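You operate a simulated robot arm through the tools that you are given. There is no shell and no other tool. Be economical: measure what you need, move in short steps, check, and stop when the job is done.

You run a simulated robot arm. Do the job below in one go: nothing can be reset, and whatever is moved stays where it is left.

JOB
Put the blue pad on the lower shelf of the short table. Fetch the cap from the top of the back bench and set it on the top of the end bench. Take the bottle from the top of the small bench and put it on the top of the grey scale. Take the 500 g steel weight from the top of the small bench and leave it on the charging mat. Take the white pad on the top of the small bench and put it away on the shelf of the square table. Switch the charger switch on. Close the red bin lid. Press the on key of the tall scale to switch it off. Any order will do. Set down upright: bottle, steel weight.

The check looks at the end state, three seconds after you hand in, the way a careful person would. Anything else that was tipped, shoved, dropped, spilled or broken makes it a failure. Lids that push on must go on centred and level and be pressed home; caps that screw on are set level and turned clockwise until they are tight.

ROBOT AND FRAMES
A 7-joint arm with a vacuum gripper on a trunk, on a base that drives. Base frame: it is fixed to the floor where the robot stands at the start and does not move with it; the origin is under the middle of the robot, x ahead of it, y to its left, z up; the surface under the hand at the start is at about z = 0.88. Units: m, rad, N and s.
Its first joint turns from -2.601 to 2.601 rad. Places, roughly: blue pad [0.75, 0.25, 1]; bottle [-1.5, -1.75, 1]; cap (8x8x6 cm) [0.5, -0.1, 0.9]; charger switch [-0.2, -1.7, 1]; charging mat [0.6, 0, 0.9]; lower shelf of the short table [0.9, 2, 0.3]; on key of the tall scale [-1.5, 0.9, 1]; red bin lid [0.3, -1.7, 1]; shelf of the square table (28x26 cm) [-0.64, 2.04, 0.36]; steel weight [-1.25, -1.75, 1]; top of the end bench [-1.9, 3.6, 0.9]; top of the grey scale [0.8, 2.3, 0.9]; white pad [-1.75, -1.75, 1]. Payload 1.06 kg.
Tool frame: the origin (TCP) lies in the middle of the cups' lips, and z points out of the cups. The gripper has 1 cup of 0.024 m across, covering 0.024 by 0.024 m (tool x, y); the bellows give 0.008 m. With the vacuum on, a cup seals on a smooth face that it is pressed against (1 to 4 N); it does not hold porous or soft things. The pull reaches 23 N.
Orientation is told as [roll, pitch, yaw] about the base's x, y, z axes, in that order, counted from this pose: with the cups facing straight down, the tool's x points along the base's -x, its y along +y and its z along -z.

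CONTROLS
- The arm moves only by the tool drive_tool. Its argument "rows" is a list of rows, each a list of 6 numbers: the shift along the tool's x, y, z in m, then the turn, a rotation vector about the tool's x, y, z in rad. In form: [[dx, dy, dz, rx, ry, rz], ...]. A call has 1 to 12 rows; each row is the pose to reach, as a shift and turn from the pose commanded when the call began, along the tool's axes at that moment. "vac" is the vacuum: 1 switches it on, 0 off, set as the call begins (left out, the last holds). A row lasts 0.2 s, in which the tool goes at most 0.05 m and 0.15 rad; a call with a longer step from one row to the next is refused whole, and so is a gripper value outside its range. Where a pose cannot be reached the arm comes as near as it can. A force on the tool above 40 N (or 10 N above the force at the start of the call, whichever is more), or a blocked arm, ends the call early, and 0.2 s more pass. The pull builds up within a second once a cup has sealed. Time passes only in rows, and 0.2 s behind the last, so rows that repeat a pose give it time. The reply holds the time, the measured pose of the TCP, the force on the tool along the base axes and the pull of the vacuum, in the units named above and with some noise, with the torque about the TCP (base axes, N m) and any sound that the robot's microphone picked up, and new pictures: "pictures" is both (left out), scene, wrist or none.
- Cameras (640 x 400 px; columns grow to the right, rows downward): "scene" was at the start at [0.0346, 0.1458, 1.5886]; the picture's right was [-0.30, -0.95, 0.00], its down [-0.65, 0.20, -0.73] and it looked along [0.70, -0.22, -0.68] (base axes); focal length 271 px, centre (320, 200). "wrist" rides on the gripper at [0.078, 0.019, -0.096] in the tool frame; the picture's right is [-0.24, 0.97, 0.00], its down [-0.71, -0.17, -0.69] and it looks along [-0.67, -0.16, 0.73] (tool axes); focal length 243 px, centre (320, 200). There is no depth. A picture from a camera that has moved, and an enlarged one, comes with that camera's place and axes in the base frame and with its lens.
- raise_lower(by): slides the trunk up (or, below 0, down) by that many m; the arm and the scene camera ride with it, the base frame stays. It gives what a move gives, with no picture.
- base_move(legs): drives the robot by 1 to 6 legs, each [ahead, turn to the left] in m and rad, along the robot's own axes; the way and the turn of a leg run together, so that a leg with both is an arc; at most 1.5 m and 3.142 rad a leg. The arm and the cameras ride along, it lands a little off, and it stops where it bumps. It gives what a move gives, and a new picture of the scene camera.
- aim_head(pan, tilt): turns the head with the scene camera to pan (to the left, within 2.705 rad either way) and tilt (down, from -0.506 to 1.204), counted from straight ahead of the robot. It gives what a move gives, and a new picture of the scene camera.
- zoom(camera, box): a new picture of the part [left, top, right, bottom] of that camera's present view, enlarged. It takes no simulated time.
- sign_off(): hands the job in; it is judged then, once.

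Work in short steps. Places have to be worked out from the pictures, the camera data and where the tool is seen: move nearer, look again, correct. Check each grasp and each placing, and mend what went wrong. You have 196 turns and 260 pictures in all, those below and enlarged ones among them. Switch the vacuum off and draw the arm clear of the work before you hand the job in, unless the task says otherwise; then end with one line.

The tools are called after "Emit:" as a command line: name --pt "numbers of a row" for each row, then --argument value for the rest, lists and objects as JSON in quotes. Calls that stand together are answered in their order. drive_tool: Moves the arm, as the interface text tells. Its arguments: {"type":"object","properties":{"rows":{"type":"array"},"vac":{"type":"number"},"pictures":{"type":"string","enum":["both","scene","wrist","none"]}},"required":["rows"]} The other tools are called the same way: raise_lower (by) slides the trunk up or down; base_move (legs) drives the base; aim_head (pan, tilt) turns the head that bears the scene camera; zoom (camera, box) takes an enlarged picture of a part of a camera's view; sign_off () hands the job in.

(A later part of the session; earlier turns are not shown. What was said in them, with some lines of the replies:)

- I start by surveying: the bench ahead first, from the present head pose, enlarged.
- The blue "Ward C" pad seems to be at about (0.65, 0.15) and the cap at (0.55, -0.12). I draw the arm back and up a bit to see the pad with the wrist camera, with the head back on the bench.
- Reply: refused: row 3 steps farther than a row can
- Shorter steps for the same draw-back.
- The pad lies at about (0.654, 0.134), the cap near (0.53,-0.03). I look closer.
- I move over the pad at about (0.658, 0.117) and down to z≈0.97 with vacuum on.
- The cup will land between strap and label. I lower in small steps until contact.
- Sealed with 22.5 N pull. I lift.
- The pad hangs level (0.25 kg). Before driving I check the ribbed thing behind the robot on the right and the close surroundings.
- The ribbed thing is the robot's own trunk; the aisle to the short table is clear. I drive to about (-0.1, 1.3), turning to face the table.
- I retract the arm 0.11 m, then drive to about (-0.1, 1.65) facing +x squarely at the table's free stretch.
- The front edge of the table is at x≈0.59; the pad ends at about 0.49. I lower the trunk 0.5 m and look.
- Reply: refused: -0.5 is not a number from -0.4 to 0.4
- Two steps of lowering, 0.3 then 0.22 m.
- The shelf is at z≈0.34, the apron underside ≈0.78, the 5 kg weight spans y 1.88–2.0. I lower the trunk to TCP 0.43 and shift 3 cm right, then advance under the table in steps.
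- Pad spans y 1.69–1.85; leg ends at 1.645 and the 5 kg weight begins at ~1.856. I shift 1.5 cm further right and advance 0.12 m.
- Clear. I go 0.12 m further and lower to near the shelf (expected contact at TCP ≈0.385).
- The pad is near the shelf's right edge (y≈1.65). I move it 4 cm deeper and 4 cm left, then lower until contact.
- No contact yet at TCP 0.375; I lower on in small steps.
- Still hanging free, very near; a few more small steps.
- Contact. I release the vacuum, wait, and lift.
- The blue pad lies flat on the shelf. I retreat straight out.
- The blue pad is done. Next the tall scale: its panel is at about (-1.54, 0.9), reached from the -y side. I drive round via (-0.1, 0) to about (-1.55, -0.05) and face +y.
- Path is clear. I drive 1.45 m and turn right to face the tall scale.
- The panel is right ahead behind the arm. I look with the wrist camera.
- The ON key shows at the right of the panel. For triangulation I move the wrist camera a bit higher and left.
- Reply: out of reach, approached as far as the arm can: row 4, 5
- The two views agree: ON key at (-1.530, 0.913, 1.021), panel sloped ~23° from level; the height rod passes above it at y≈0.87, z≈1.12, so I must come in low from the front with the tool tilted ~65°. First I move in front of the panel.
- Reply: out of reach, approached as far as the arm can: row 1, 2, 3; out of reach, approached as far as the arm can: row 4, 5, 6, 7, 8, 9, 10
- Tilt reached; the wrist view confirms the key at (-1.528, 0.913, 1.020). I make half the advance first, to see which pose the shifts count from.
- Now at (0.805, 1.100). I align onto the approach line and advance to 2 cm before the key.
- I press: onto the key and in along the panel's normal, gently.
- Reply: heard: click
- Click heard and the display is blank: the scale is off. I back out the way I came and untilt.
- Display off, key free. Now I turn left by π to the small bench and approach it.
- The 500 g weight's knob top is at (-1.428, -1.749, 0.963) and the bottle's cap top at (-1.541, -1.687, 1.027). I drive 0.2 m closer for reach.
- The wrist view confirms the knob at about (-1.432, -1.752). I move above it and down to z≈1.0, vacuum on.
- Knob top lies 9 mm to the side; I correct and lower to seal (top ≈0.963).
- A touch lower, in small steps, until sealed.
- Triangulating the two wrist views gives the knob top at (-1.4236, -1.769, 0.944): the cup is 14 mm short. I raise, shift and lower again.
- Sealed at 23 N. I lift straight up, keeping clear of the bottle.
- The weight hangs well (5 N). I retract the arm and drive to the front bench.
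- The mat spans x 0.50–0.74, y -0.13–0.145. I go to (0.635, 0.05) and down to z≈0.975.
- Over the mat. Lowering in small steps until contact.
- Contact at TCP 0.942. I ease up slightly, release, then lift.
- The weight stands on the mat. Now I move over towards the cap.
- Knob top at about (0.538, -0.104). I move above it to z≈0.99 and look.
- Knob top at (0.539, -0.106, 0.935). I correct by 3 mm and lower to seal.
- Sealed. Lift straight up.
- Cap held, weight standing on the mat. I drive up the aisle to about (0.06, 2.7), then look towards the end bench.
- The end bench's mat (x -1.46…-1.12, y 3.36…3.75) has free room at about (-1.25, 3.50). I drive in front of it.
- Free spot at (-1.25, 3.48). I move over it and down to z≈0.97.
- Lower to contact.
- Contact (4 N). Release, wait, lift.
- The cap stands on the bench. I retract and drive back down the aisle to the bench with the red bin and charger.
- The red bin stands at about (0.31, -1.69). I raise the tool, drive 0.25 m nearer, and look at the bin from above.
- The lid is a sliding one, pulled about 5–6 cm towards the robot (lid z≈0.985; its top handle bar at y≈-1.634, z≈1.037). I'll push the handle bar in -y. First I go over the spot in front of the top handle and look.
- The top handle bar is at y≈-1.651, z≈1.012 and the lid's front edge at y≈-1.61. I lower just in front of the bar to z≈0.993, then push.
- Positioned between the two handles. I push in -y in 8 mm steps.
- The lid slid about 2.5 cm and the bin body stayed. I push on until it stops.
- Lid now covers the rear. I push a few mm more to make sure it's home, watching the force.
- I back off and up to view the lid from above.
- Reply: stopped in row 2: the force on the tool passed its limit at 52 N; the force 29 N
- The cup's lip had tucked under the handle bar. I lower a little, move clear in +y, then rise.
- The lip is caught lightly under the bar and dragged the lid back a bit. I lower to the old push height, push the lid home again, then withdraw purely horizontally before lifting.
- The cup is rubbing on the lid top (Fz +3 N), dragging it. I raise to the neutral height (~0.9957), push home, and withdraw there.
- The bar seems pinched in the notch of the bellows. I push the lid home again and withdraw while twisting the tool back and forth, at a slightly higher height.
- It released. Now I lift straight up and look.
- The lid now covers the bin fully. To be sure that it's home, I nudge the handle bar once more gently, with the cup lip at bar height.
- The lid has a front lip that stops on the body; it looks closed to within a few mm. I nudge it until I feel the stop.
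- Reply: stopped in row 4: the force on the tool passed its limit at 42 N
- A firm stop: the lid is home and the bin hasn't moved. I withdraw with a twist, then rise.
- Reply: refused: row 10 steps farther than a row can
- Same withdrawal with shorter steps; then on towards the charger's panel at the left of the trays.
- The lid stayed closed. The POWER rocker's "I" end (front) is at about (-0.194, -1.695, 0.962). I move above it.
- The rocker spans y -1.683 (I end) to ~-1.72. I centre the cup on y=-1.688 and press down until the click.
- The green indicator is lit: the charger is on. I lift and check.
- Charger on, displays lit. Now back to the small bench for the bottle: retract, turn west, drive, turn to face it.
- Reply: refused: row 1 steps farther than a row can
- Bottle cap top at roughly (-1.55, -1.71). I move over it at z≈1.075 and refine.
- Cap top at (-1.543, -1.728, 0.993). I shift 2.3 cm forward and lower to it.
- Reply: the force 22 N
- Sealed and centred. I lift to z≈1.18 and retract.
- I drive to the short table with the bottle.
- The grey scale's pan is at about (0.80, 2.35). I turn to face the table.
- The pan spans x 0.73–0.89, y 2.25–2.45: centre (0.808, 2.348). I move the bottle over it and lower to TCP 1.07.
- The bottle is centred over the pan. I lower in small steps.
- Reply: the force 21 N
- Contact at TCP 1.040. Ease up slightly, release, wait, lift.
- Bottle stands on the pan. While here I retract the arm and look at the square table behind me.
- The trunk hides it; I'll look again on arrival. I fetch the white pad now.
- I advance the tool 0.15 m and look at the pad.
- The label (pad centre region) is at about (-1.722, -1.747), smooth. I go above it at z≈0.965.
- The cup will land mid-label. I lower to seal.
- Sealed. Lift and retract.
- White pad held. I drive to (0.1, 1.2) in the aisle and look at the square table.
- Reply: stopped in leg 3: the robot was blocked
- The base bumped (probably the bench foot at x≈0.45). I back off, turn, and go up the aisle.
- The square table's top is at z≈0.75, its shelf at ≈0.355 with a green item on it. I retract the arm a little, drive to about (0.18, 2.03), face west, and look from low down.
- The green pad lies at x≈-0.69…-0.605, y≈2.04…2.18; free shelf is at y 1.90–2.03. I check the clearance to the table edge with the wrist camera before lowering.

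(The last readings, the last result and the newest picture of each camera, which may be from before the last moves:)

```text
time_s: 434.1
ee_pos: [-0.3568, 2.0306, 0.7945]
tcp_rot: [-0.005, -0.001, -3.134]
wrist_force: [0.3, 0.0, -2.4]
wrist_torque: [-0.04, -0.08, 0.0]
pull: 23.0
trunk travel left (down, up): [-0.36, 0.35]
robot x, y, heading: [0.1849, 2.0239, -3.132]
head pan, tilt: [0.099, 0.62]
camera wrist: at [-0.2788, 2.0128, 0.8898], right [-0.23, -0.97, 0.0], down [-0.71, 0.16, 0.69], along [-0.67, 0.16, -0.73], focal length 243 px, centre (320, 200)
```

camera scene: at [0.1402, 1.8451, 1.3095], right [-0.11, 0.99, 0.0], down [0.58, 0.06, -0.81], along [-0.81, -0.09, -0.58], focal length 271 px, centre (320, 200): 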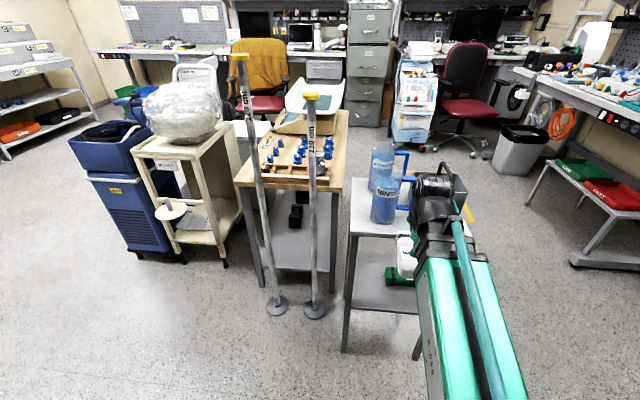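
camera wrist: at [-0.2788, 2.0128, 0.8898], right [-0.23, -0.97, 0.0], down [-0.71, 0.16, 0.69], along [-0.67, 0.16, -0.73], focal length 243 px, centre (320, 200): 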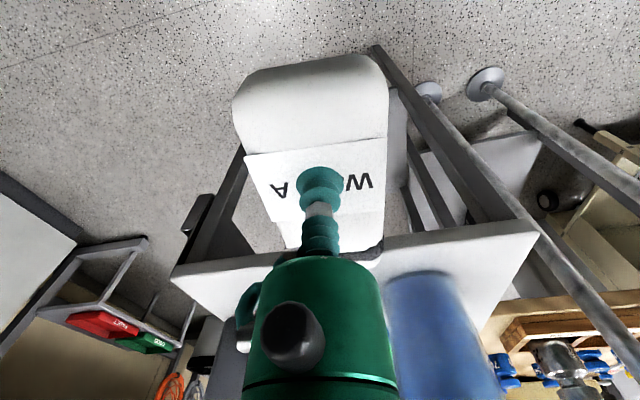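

Edge at x≈-0.483, legs leave y 1.895–2.20 open; the pad ends at -0.445. I shift to y=1.978, align the yaw, and lower the trunk 0.35 m.

Emit:
drive_tool --pt "0 0.02 0 0 0 -0.05" --pt "0 0.04 0 0 0 -0.1" --pt "0 0.052 0 0 0 -0.11" --pt "0 0.052 0 0 0 -0.11" --pictures "none"

Emit:
raise_lower --by -0.35

Emit:
drive_tool --pt "0 0 0 0 0 0" --pictures "both"

```text
time_s: 435.1
ee_pos: [-0.3574, 1.9774, 0.7924]
tcp_rot: [-0.006, 0.0, -3.024]
wrist_force: [-0.1, 0.2, -2.4]
wrist_torque: [0.0, -0.05, 0.01]
pull: 23.2
trunk travel left (down, up): [-0.36, 0.35]
robot x, y, heading: [0.1804, 2.0246, -3.13]
head pan, tilt: [0.099, 0.62]
```

```text
time_s: 438.5
ee_pos: [-0.3576, 1.9786, 0.4432]
tcp_rot: [-0.006, 0.0, -3.022]
wrist_force: [-0.2, 0.4, -3.1]
wrist_torque: [-0.02, -0.06, 0.0]
pull: 22.9
trunk travel left (down, up): [-0.01, 0.7]
robot x, y, heading: [0.1783, 2.0236, -3.134]
head pan, tilt: [0.099, 0.62]
```

```text
time_s: 438.9
ee_pos: [-0.3581, 1.9785, 0.4434]
tcp_rot: [-0.006, 0.0, -3.022]
wrist_force: [0.8, -0.4, -2.5]
wrist_torque: [0.0, -0.08, 0.01]
pull: 22.9
trunk travel left (down, up): [-0.01, 0.7]
robot x, y, heading: [0.1828, 2.0269, -3.131]
head pan, tilt: [0.099, 0.62]
camera scene: at [0.1403, 1.8451, 0.9595], right [-0.11, 0.99, 0.0], down [0.58, 0.06, -0.81], along [-0.81, -0.09, -0.58], focal length 271 px, centre (320, 200)
camera wrist: at [-0.2775, 1.9693, 0.5396], right [-0.12, -0.99, 0.0], down [-0.72, 0.08, 0.69], along [-0.68, 0.08, -0.73], focal length 243 px, centre (320, 200)
```

scene: 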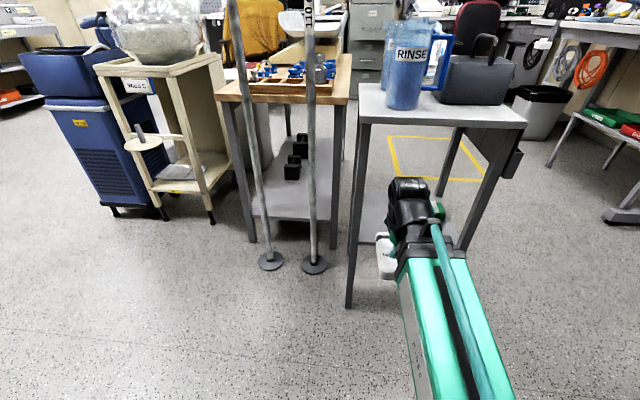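
wrist: 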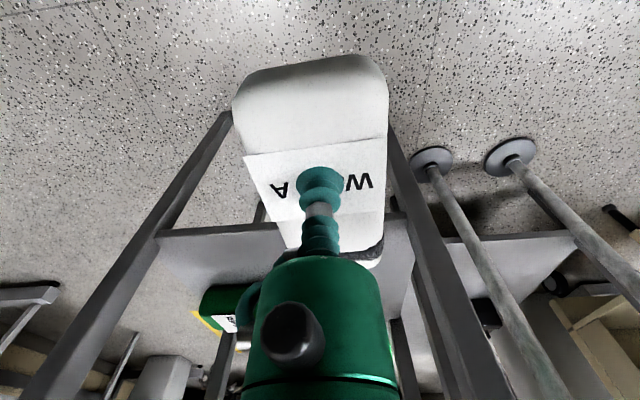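

Clear on both sides (≈3 cm to the leg). I advance half way and check.

Emit:
drive_tool --pt "-0.0397 -0.0048 0 0 0 0" --pt "-0.0794 -0.0095 0 0 0 0" --pt "-0.1191 -0.0143 0 0 0 0" --pt "-0.1191 -0.0143 0 0 0 0" --pictures "both"

```text
time_s: 439.9
ee_pos: [-0.4773, 1.9793, 0.4425]
tcp_rot: [-0.005, 0.002, -3.021]
wrist_force: [0.0, -0.2, -3.0]
wrist_torque: [0.0, -0.06, 0.01]
pull: 23.2
trunk travel left (down, up): [-0.01, 0.7]
robot x, y, heading: [0.1835, 2.0212, -3.13]
head pan, tilt: [0.099, 0.62]
camera scene: at [0.1403, 1.8451, 0.9595], right [-0.11, 0.99, 0.0], down [0.58, 0.06, -0.81], along [-0.81, -0.09, -0.58], focal length 271 px, centre (320, 200)
camera wrist: at [-0.3971, 1.9701, 0.5395], right [-0.12, -0.99, 0.0], down [-0.72, 0.08, 0.69], along [-0.68, 0.08, -0.73], focal length 243 px, centre (320, 200)
```

scene: 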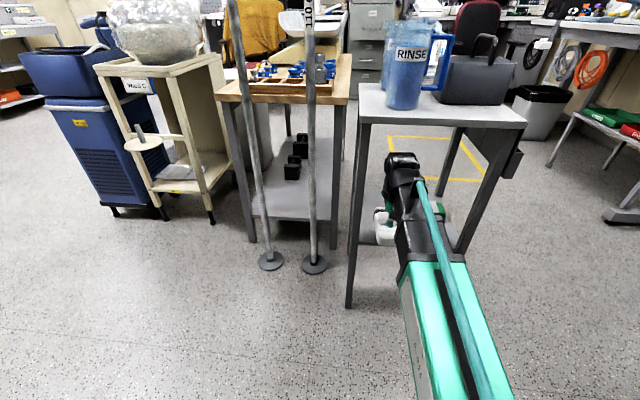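
wrist: 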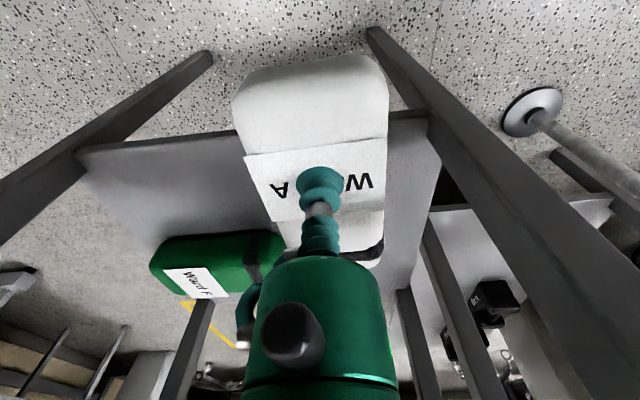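

Clear. I go the last 10 cm (drifting 1.2 cm away from the green pad) and lower to 0.415.

Emit:
drive_tool --pt "-0.035 0 0 0 0 0" --pt "-0.07 0 0 0 0 0" --pt "-0.1 0 0 0 0 0" --pt "-0.1 0 0.015 0 0 0" --pt "-0.1 0 0.027 0 0 0" --pt "-0.1 0 0.027 0 0 0" --pictures "both"

```text
time_s: 441.3
ee_pos: [-0.5769, 1.9662, 0.4172]
tcp_rot: [-0.006, 0.001, -3.022]
wrist_force: [0.3, 0.3, -2.5]
wrist_torque: [0.0, -0.07, 0.01]
pull: 23.0
trunk travel left (down, up): [-0.01, 0.7]
robot x, y, heading: [0.1802, 2.0205, -3.128]
head pan, tilt: [0.099, 0.62]
camera scene: at [0.1402, 1.8451, 0.9595], right [-0.11, 0.99, 0.0], down [0.58, 0.06, -0.81], along [-0.81, -0.09, -0.58], focal length 271 px, centre (320, 200)
camera wrist: at [-0.4964, 1.9577, 0.5128], right [-0.12, -0.99, 0.0], down [-0.72, 0.08, 0.69], along [-0.68, 0.08, -0.73], focal length 243 px, centre (320, 200)
```

scene: 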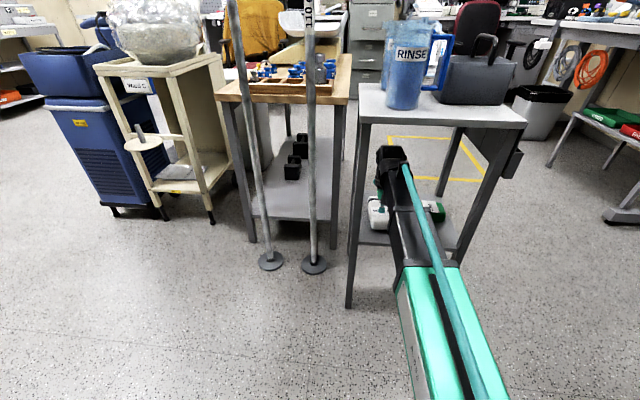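
wrist: 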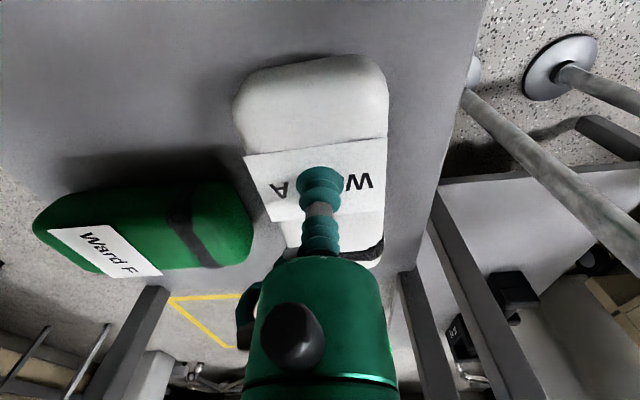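

Well placed beside the green pad (≈2.5 cm gap). Lowering to contact.

Emit:
drive_tool --pt "0 0 0.008 0 0 0" --pt "0 0 0.014 0 0 0" --pt "0 0 0.018 0 0 0" --pt "0 0 0.022 0 0 0" --pt "0 0 0.022 0 0 0" --pictures "none"

```text
time_s: 442.5
ee_pos: [-0.5754, 1.9684, 0.3962]
tcp_rot: [-0.005, -0.002, -3.023]
wrist_force: [3.5, 1.3, 20.1]
wrist_torque: [-0.04, 0.19, 0.0]
pull: 23.3
trunk travel left (down, up): [-0.01, 0.7]
robot x, y, heading: [0.1782, 2.0242, -3.133]
head pan, tilt: [0.099, 0.62]
```

Contact at TCP 0.396. Ease, release, wait, lift 5 cm.

Emit:
drive_tool --pt "0 0 -0.003 0 0 0" --pt "0 0 -0.003 0 0 0" --pt "0 0 -0.003 0 0 0" --pt "0 0 -0.004 0 0 0" --pt "0 0 -0.008 0 0 0" --pt "0 0 -0.025 0 0 0" --pt "0 0 -0.05 0 0 0" --pt "0 0 -0.05 0 0 0" --vac 0 --pictures "wrist"

```text
time_s: 444.3
ee_pos: [-0.578, 1.9661, 0.4442]
tcp_rot: [-0.004, 0.0, -3.023]
wrist_force: [-0.1, -0.8, 0.5]
wrist_torque: [0.0, 0.01, 0.0]
pull: 0.1
trunk travel left (down, up): [-0.01, 0.7]
robot x, y, heading: [0.1791, 2.0223, -3.133]
head pan, tilt: [0.099, 0.62]
camera wrist: at [-0.4972, 1.9574, 0.5404], right [-0.12, -0.99, 0.0], down [-0.72, 0.08, 0.69], along [-0.68, 0.08, -0.73], focal length 243 px, centre (320, 200)
```

wrist: 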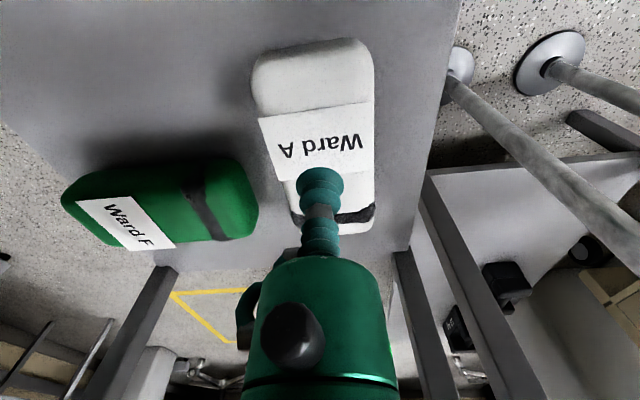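

The white pad lies flat beside the green one. I retreat the same way and raise the trunk.

Emit:
drive_tool --pt "0.045 0 0 0 0 0" --pt "0.09 0 0 0 0 0" --pt "0.1 0 0 0 0 0" --pt "0.14 0.005 0 0 0 0" --pt "0.18 0.0095 0 0 0 0" --pt "0.219 0.0143 0 0 0 0" --pt "0.225 0.0143 0 0 0 0" --pt "0.225 0.0143 0 0 0 0" --pictures "none"

Emit:
raise_lower --by 0.4

Emit:
raise_lower --by 0.25

Emit:
aim_head --pan 0.2 --tilt 0.8

```text
time_s: 446.1
ee_pos: [-0.3521, 1.9811, 0.4447]
tcp_rot: [-0.004, 0.0, -3.022]
wrist_force: [-0.8, 0.1, -0.4]
wrist_torque: [0.0, -0.01, -0.01]
pull: 0.0
trunk travel left (down, up): [-0.01, 0.7]
robot x, y, heading: [0.1808, 2.0266, -3.131]
head pan, tilt: [0.099, 0.62]
```

```text
time_s: 449.9
ee_pos: [-0.3513, 1.9802, 0.8447]
tcp_rot: [-0.006, 0.001, -3.022]
wrist_force: [0.0, -0.3, -0.7]
wrist_torque: [0.03, -0.01, -0.01]
pull: 0.1
trunk travel left (down, up): [-0.41, 0.3]
robot x, y, heading: [0.1786, 2.0224, -3.131]
head pan, tilt: [0.099, 0.62]
```

```text
time_s: 452.5
ee_pos: [-0.3512, 1.9807, 1.0944]
tcp_rot: [-0.006, -0.001, -3.023]
wrist_force: [-0.1, -0.9, 0.0]
wrist_torque: [0.03, -0.03, -0.01]
pull: 0.0
trunk travel left (down, up): [-0.66, 0.05]
robot x, y, heading: [0.1797, 2.024, -3.131]
head pan, tilt: [0.099, 0.62]
```

```text
time_s: 453.2
ee_pos: [-0.3526, 1.9805, 1.094]
tcp_rot: [-0.006, 0.001, -3.023]
wrist_force: [-0.8, 0.1, 0.1]
wrist_torque: [0.0, 0.0, -0.01]
pull: 0.2
trunk travel left (down, up): [-0.66, 0.05]
robot x, y, heading: [0.1778, 2.0267, -3.13]
head pan, tilt: [0.201, 0.799]
camera scene: at [0.1487, 1.8378, 1.5943], right [-0.21, 0.98, 0.0], down [0.7, 0.15, -0.7], along [-0.68, -0.15, -0.72], focal length 271 px, centre (320, 200)
```

scene: 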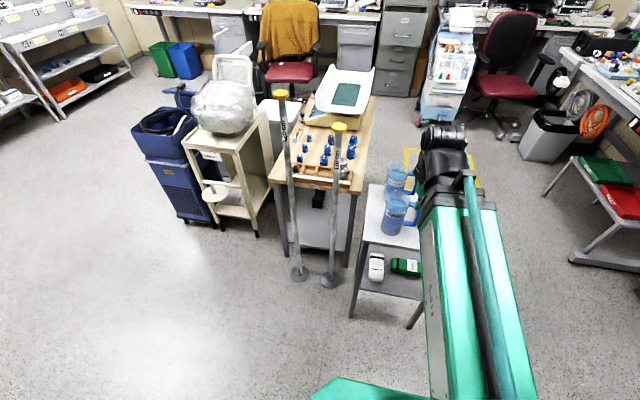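

All deliveries done. I go back down the aisle to verify that the weight still stands after the bump, and check the bottle on the way.

Emit:
base_move --legs '[[0, 1.6], [1.2, 0]]'

Emit:
aim_head --pan 0.95 --tilt 0.6

Emit:
zoom --camera "scene" --box '[200, 120, 440, 280]'

Emit:
aim_head --pan 2.5 --tilt 0.45

```text
time_s: 463.2
ee_pos: [0.3141, 0.3119, 1.0955]
tcp_rot: [-0.005, 0.002, -1.407]
wrist_force: [0.1, 0.1, 0.3]
wrist_torque: [0.0, 0.0, -0.02]
pull: 0.1
trunk travel left (down, up): [-0.66, 0.05]
robot x, y, heading: [0.25, 0.8412, -1.518]
head pan, tilt: [0.201, 0.799]
camera scene: at [0.4357, 0.8171, 1.5943], right [-0.97, -0.25, 0.0], down [-0.18, 0.69, -0.7], along [0.18, -0.67, -0.72], focal length 271 px, centre (320, 200)
```

scene: 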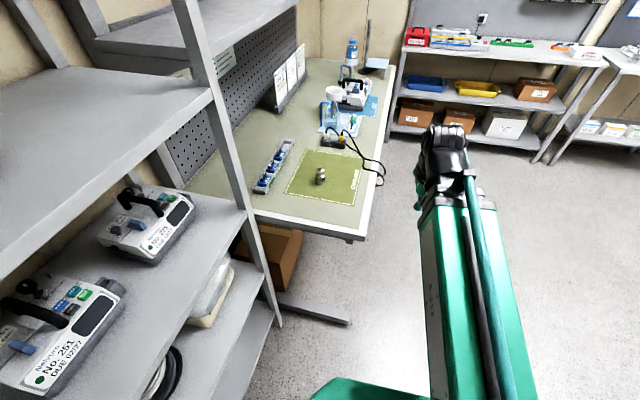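

```text
time_s: 464.3
ee_pos: [0.3153, 0.3106, 1.0943]
tcp_rot: [-0.005, -0.001, -1.405]
wrist_force: [-0.8, 0.5, 0.3]
wrist_torque: [0.01, 0.02, 0.04]
pull: 0.1
trunk travel left (down, up): [-0.66, 0.05]
robot x, y, heading: [0.2432, 0.8414, -1.514]
head pan, tilt: [0.949, 0.6]
camera scene: at [0.4898, 0.8479, 1.6111], right [-0.54, -0.84, 0.0], down [-0.48, 0.3, -0.82], along [0.7, -0.44, -0.57], focal length 271 px, centre (320, 200)
```

scene: 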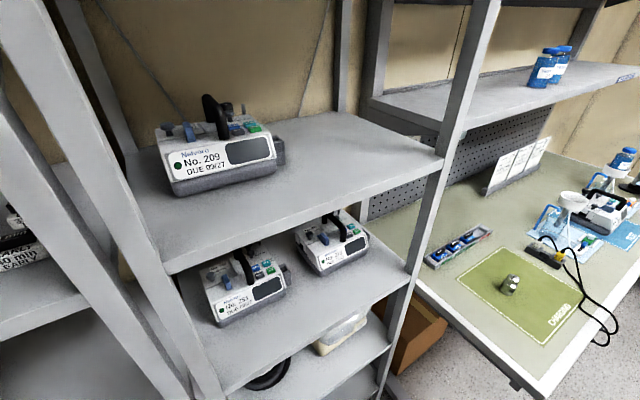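

```text
2.50 times, centred on (320, 200) of scene
camera zoom: at [0.4898, 0.8479, 1.6111], right [-0.54, -0.84, 0.0], down [-0.48, 0.3, -0.82], along [0.7, -0.44, -0.57], focal length 678 px, centre (320, 200)
```

zoom: 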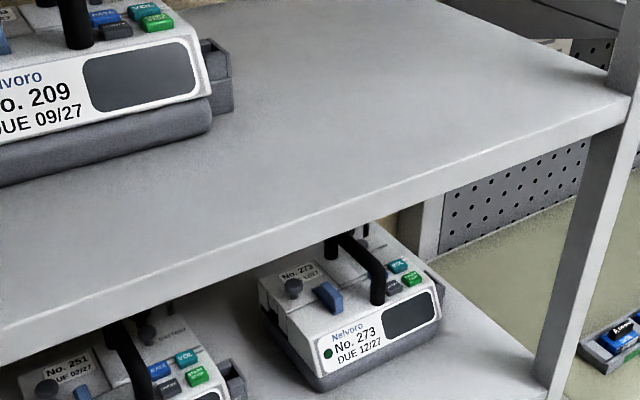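

```text
time_s: 465.9
ee_pos: [0.3145, 0.3112, 1.0955]
tcp_rot: [-0.005, 0.0, -1.407]
wrist_force: [-0.4, -0.1, 0.4]
wrist_torque: [0.03, -0.03, -0.01]
pull: 0.1
trunk travel left (down, up): [-0.66, 0.05]
robot x, y, heading: [0.2468, 0.84, -1.517]
head pan, tilt: [2.499, 0.45]
camera scene: at [0.4661, 0.9719, 1.6247], right [0.83, -0.55, 0.0], down [-0.24, -0.36, -0.9], along [0.5, 0.75, -0.44], focal length 271 px, centre (320, 200)
```

scene: 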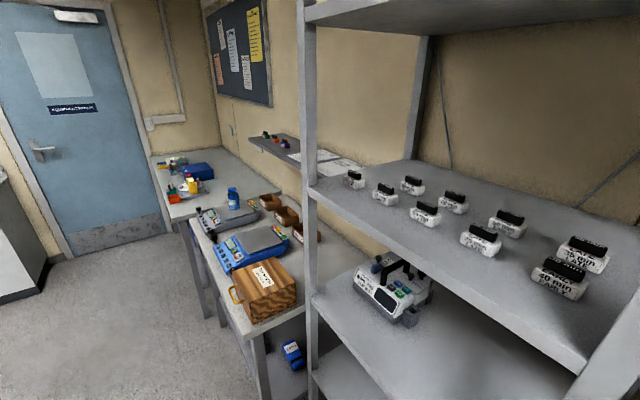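

The weight stands on the mat, the bottle stands on the grey scale, the vacuum is off and the arm is clear, so I hand in.

Emit:
sign_off

```text
The job is handed in.
```

All eight tasks are done and the job is handed in. On the way back with the white pad the base bumped something near the front bench once. I found nothing shifted or knocked over when I looked afterwards.
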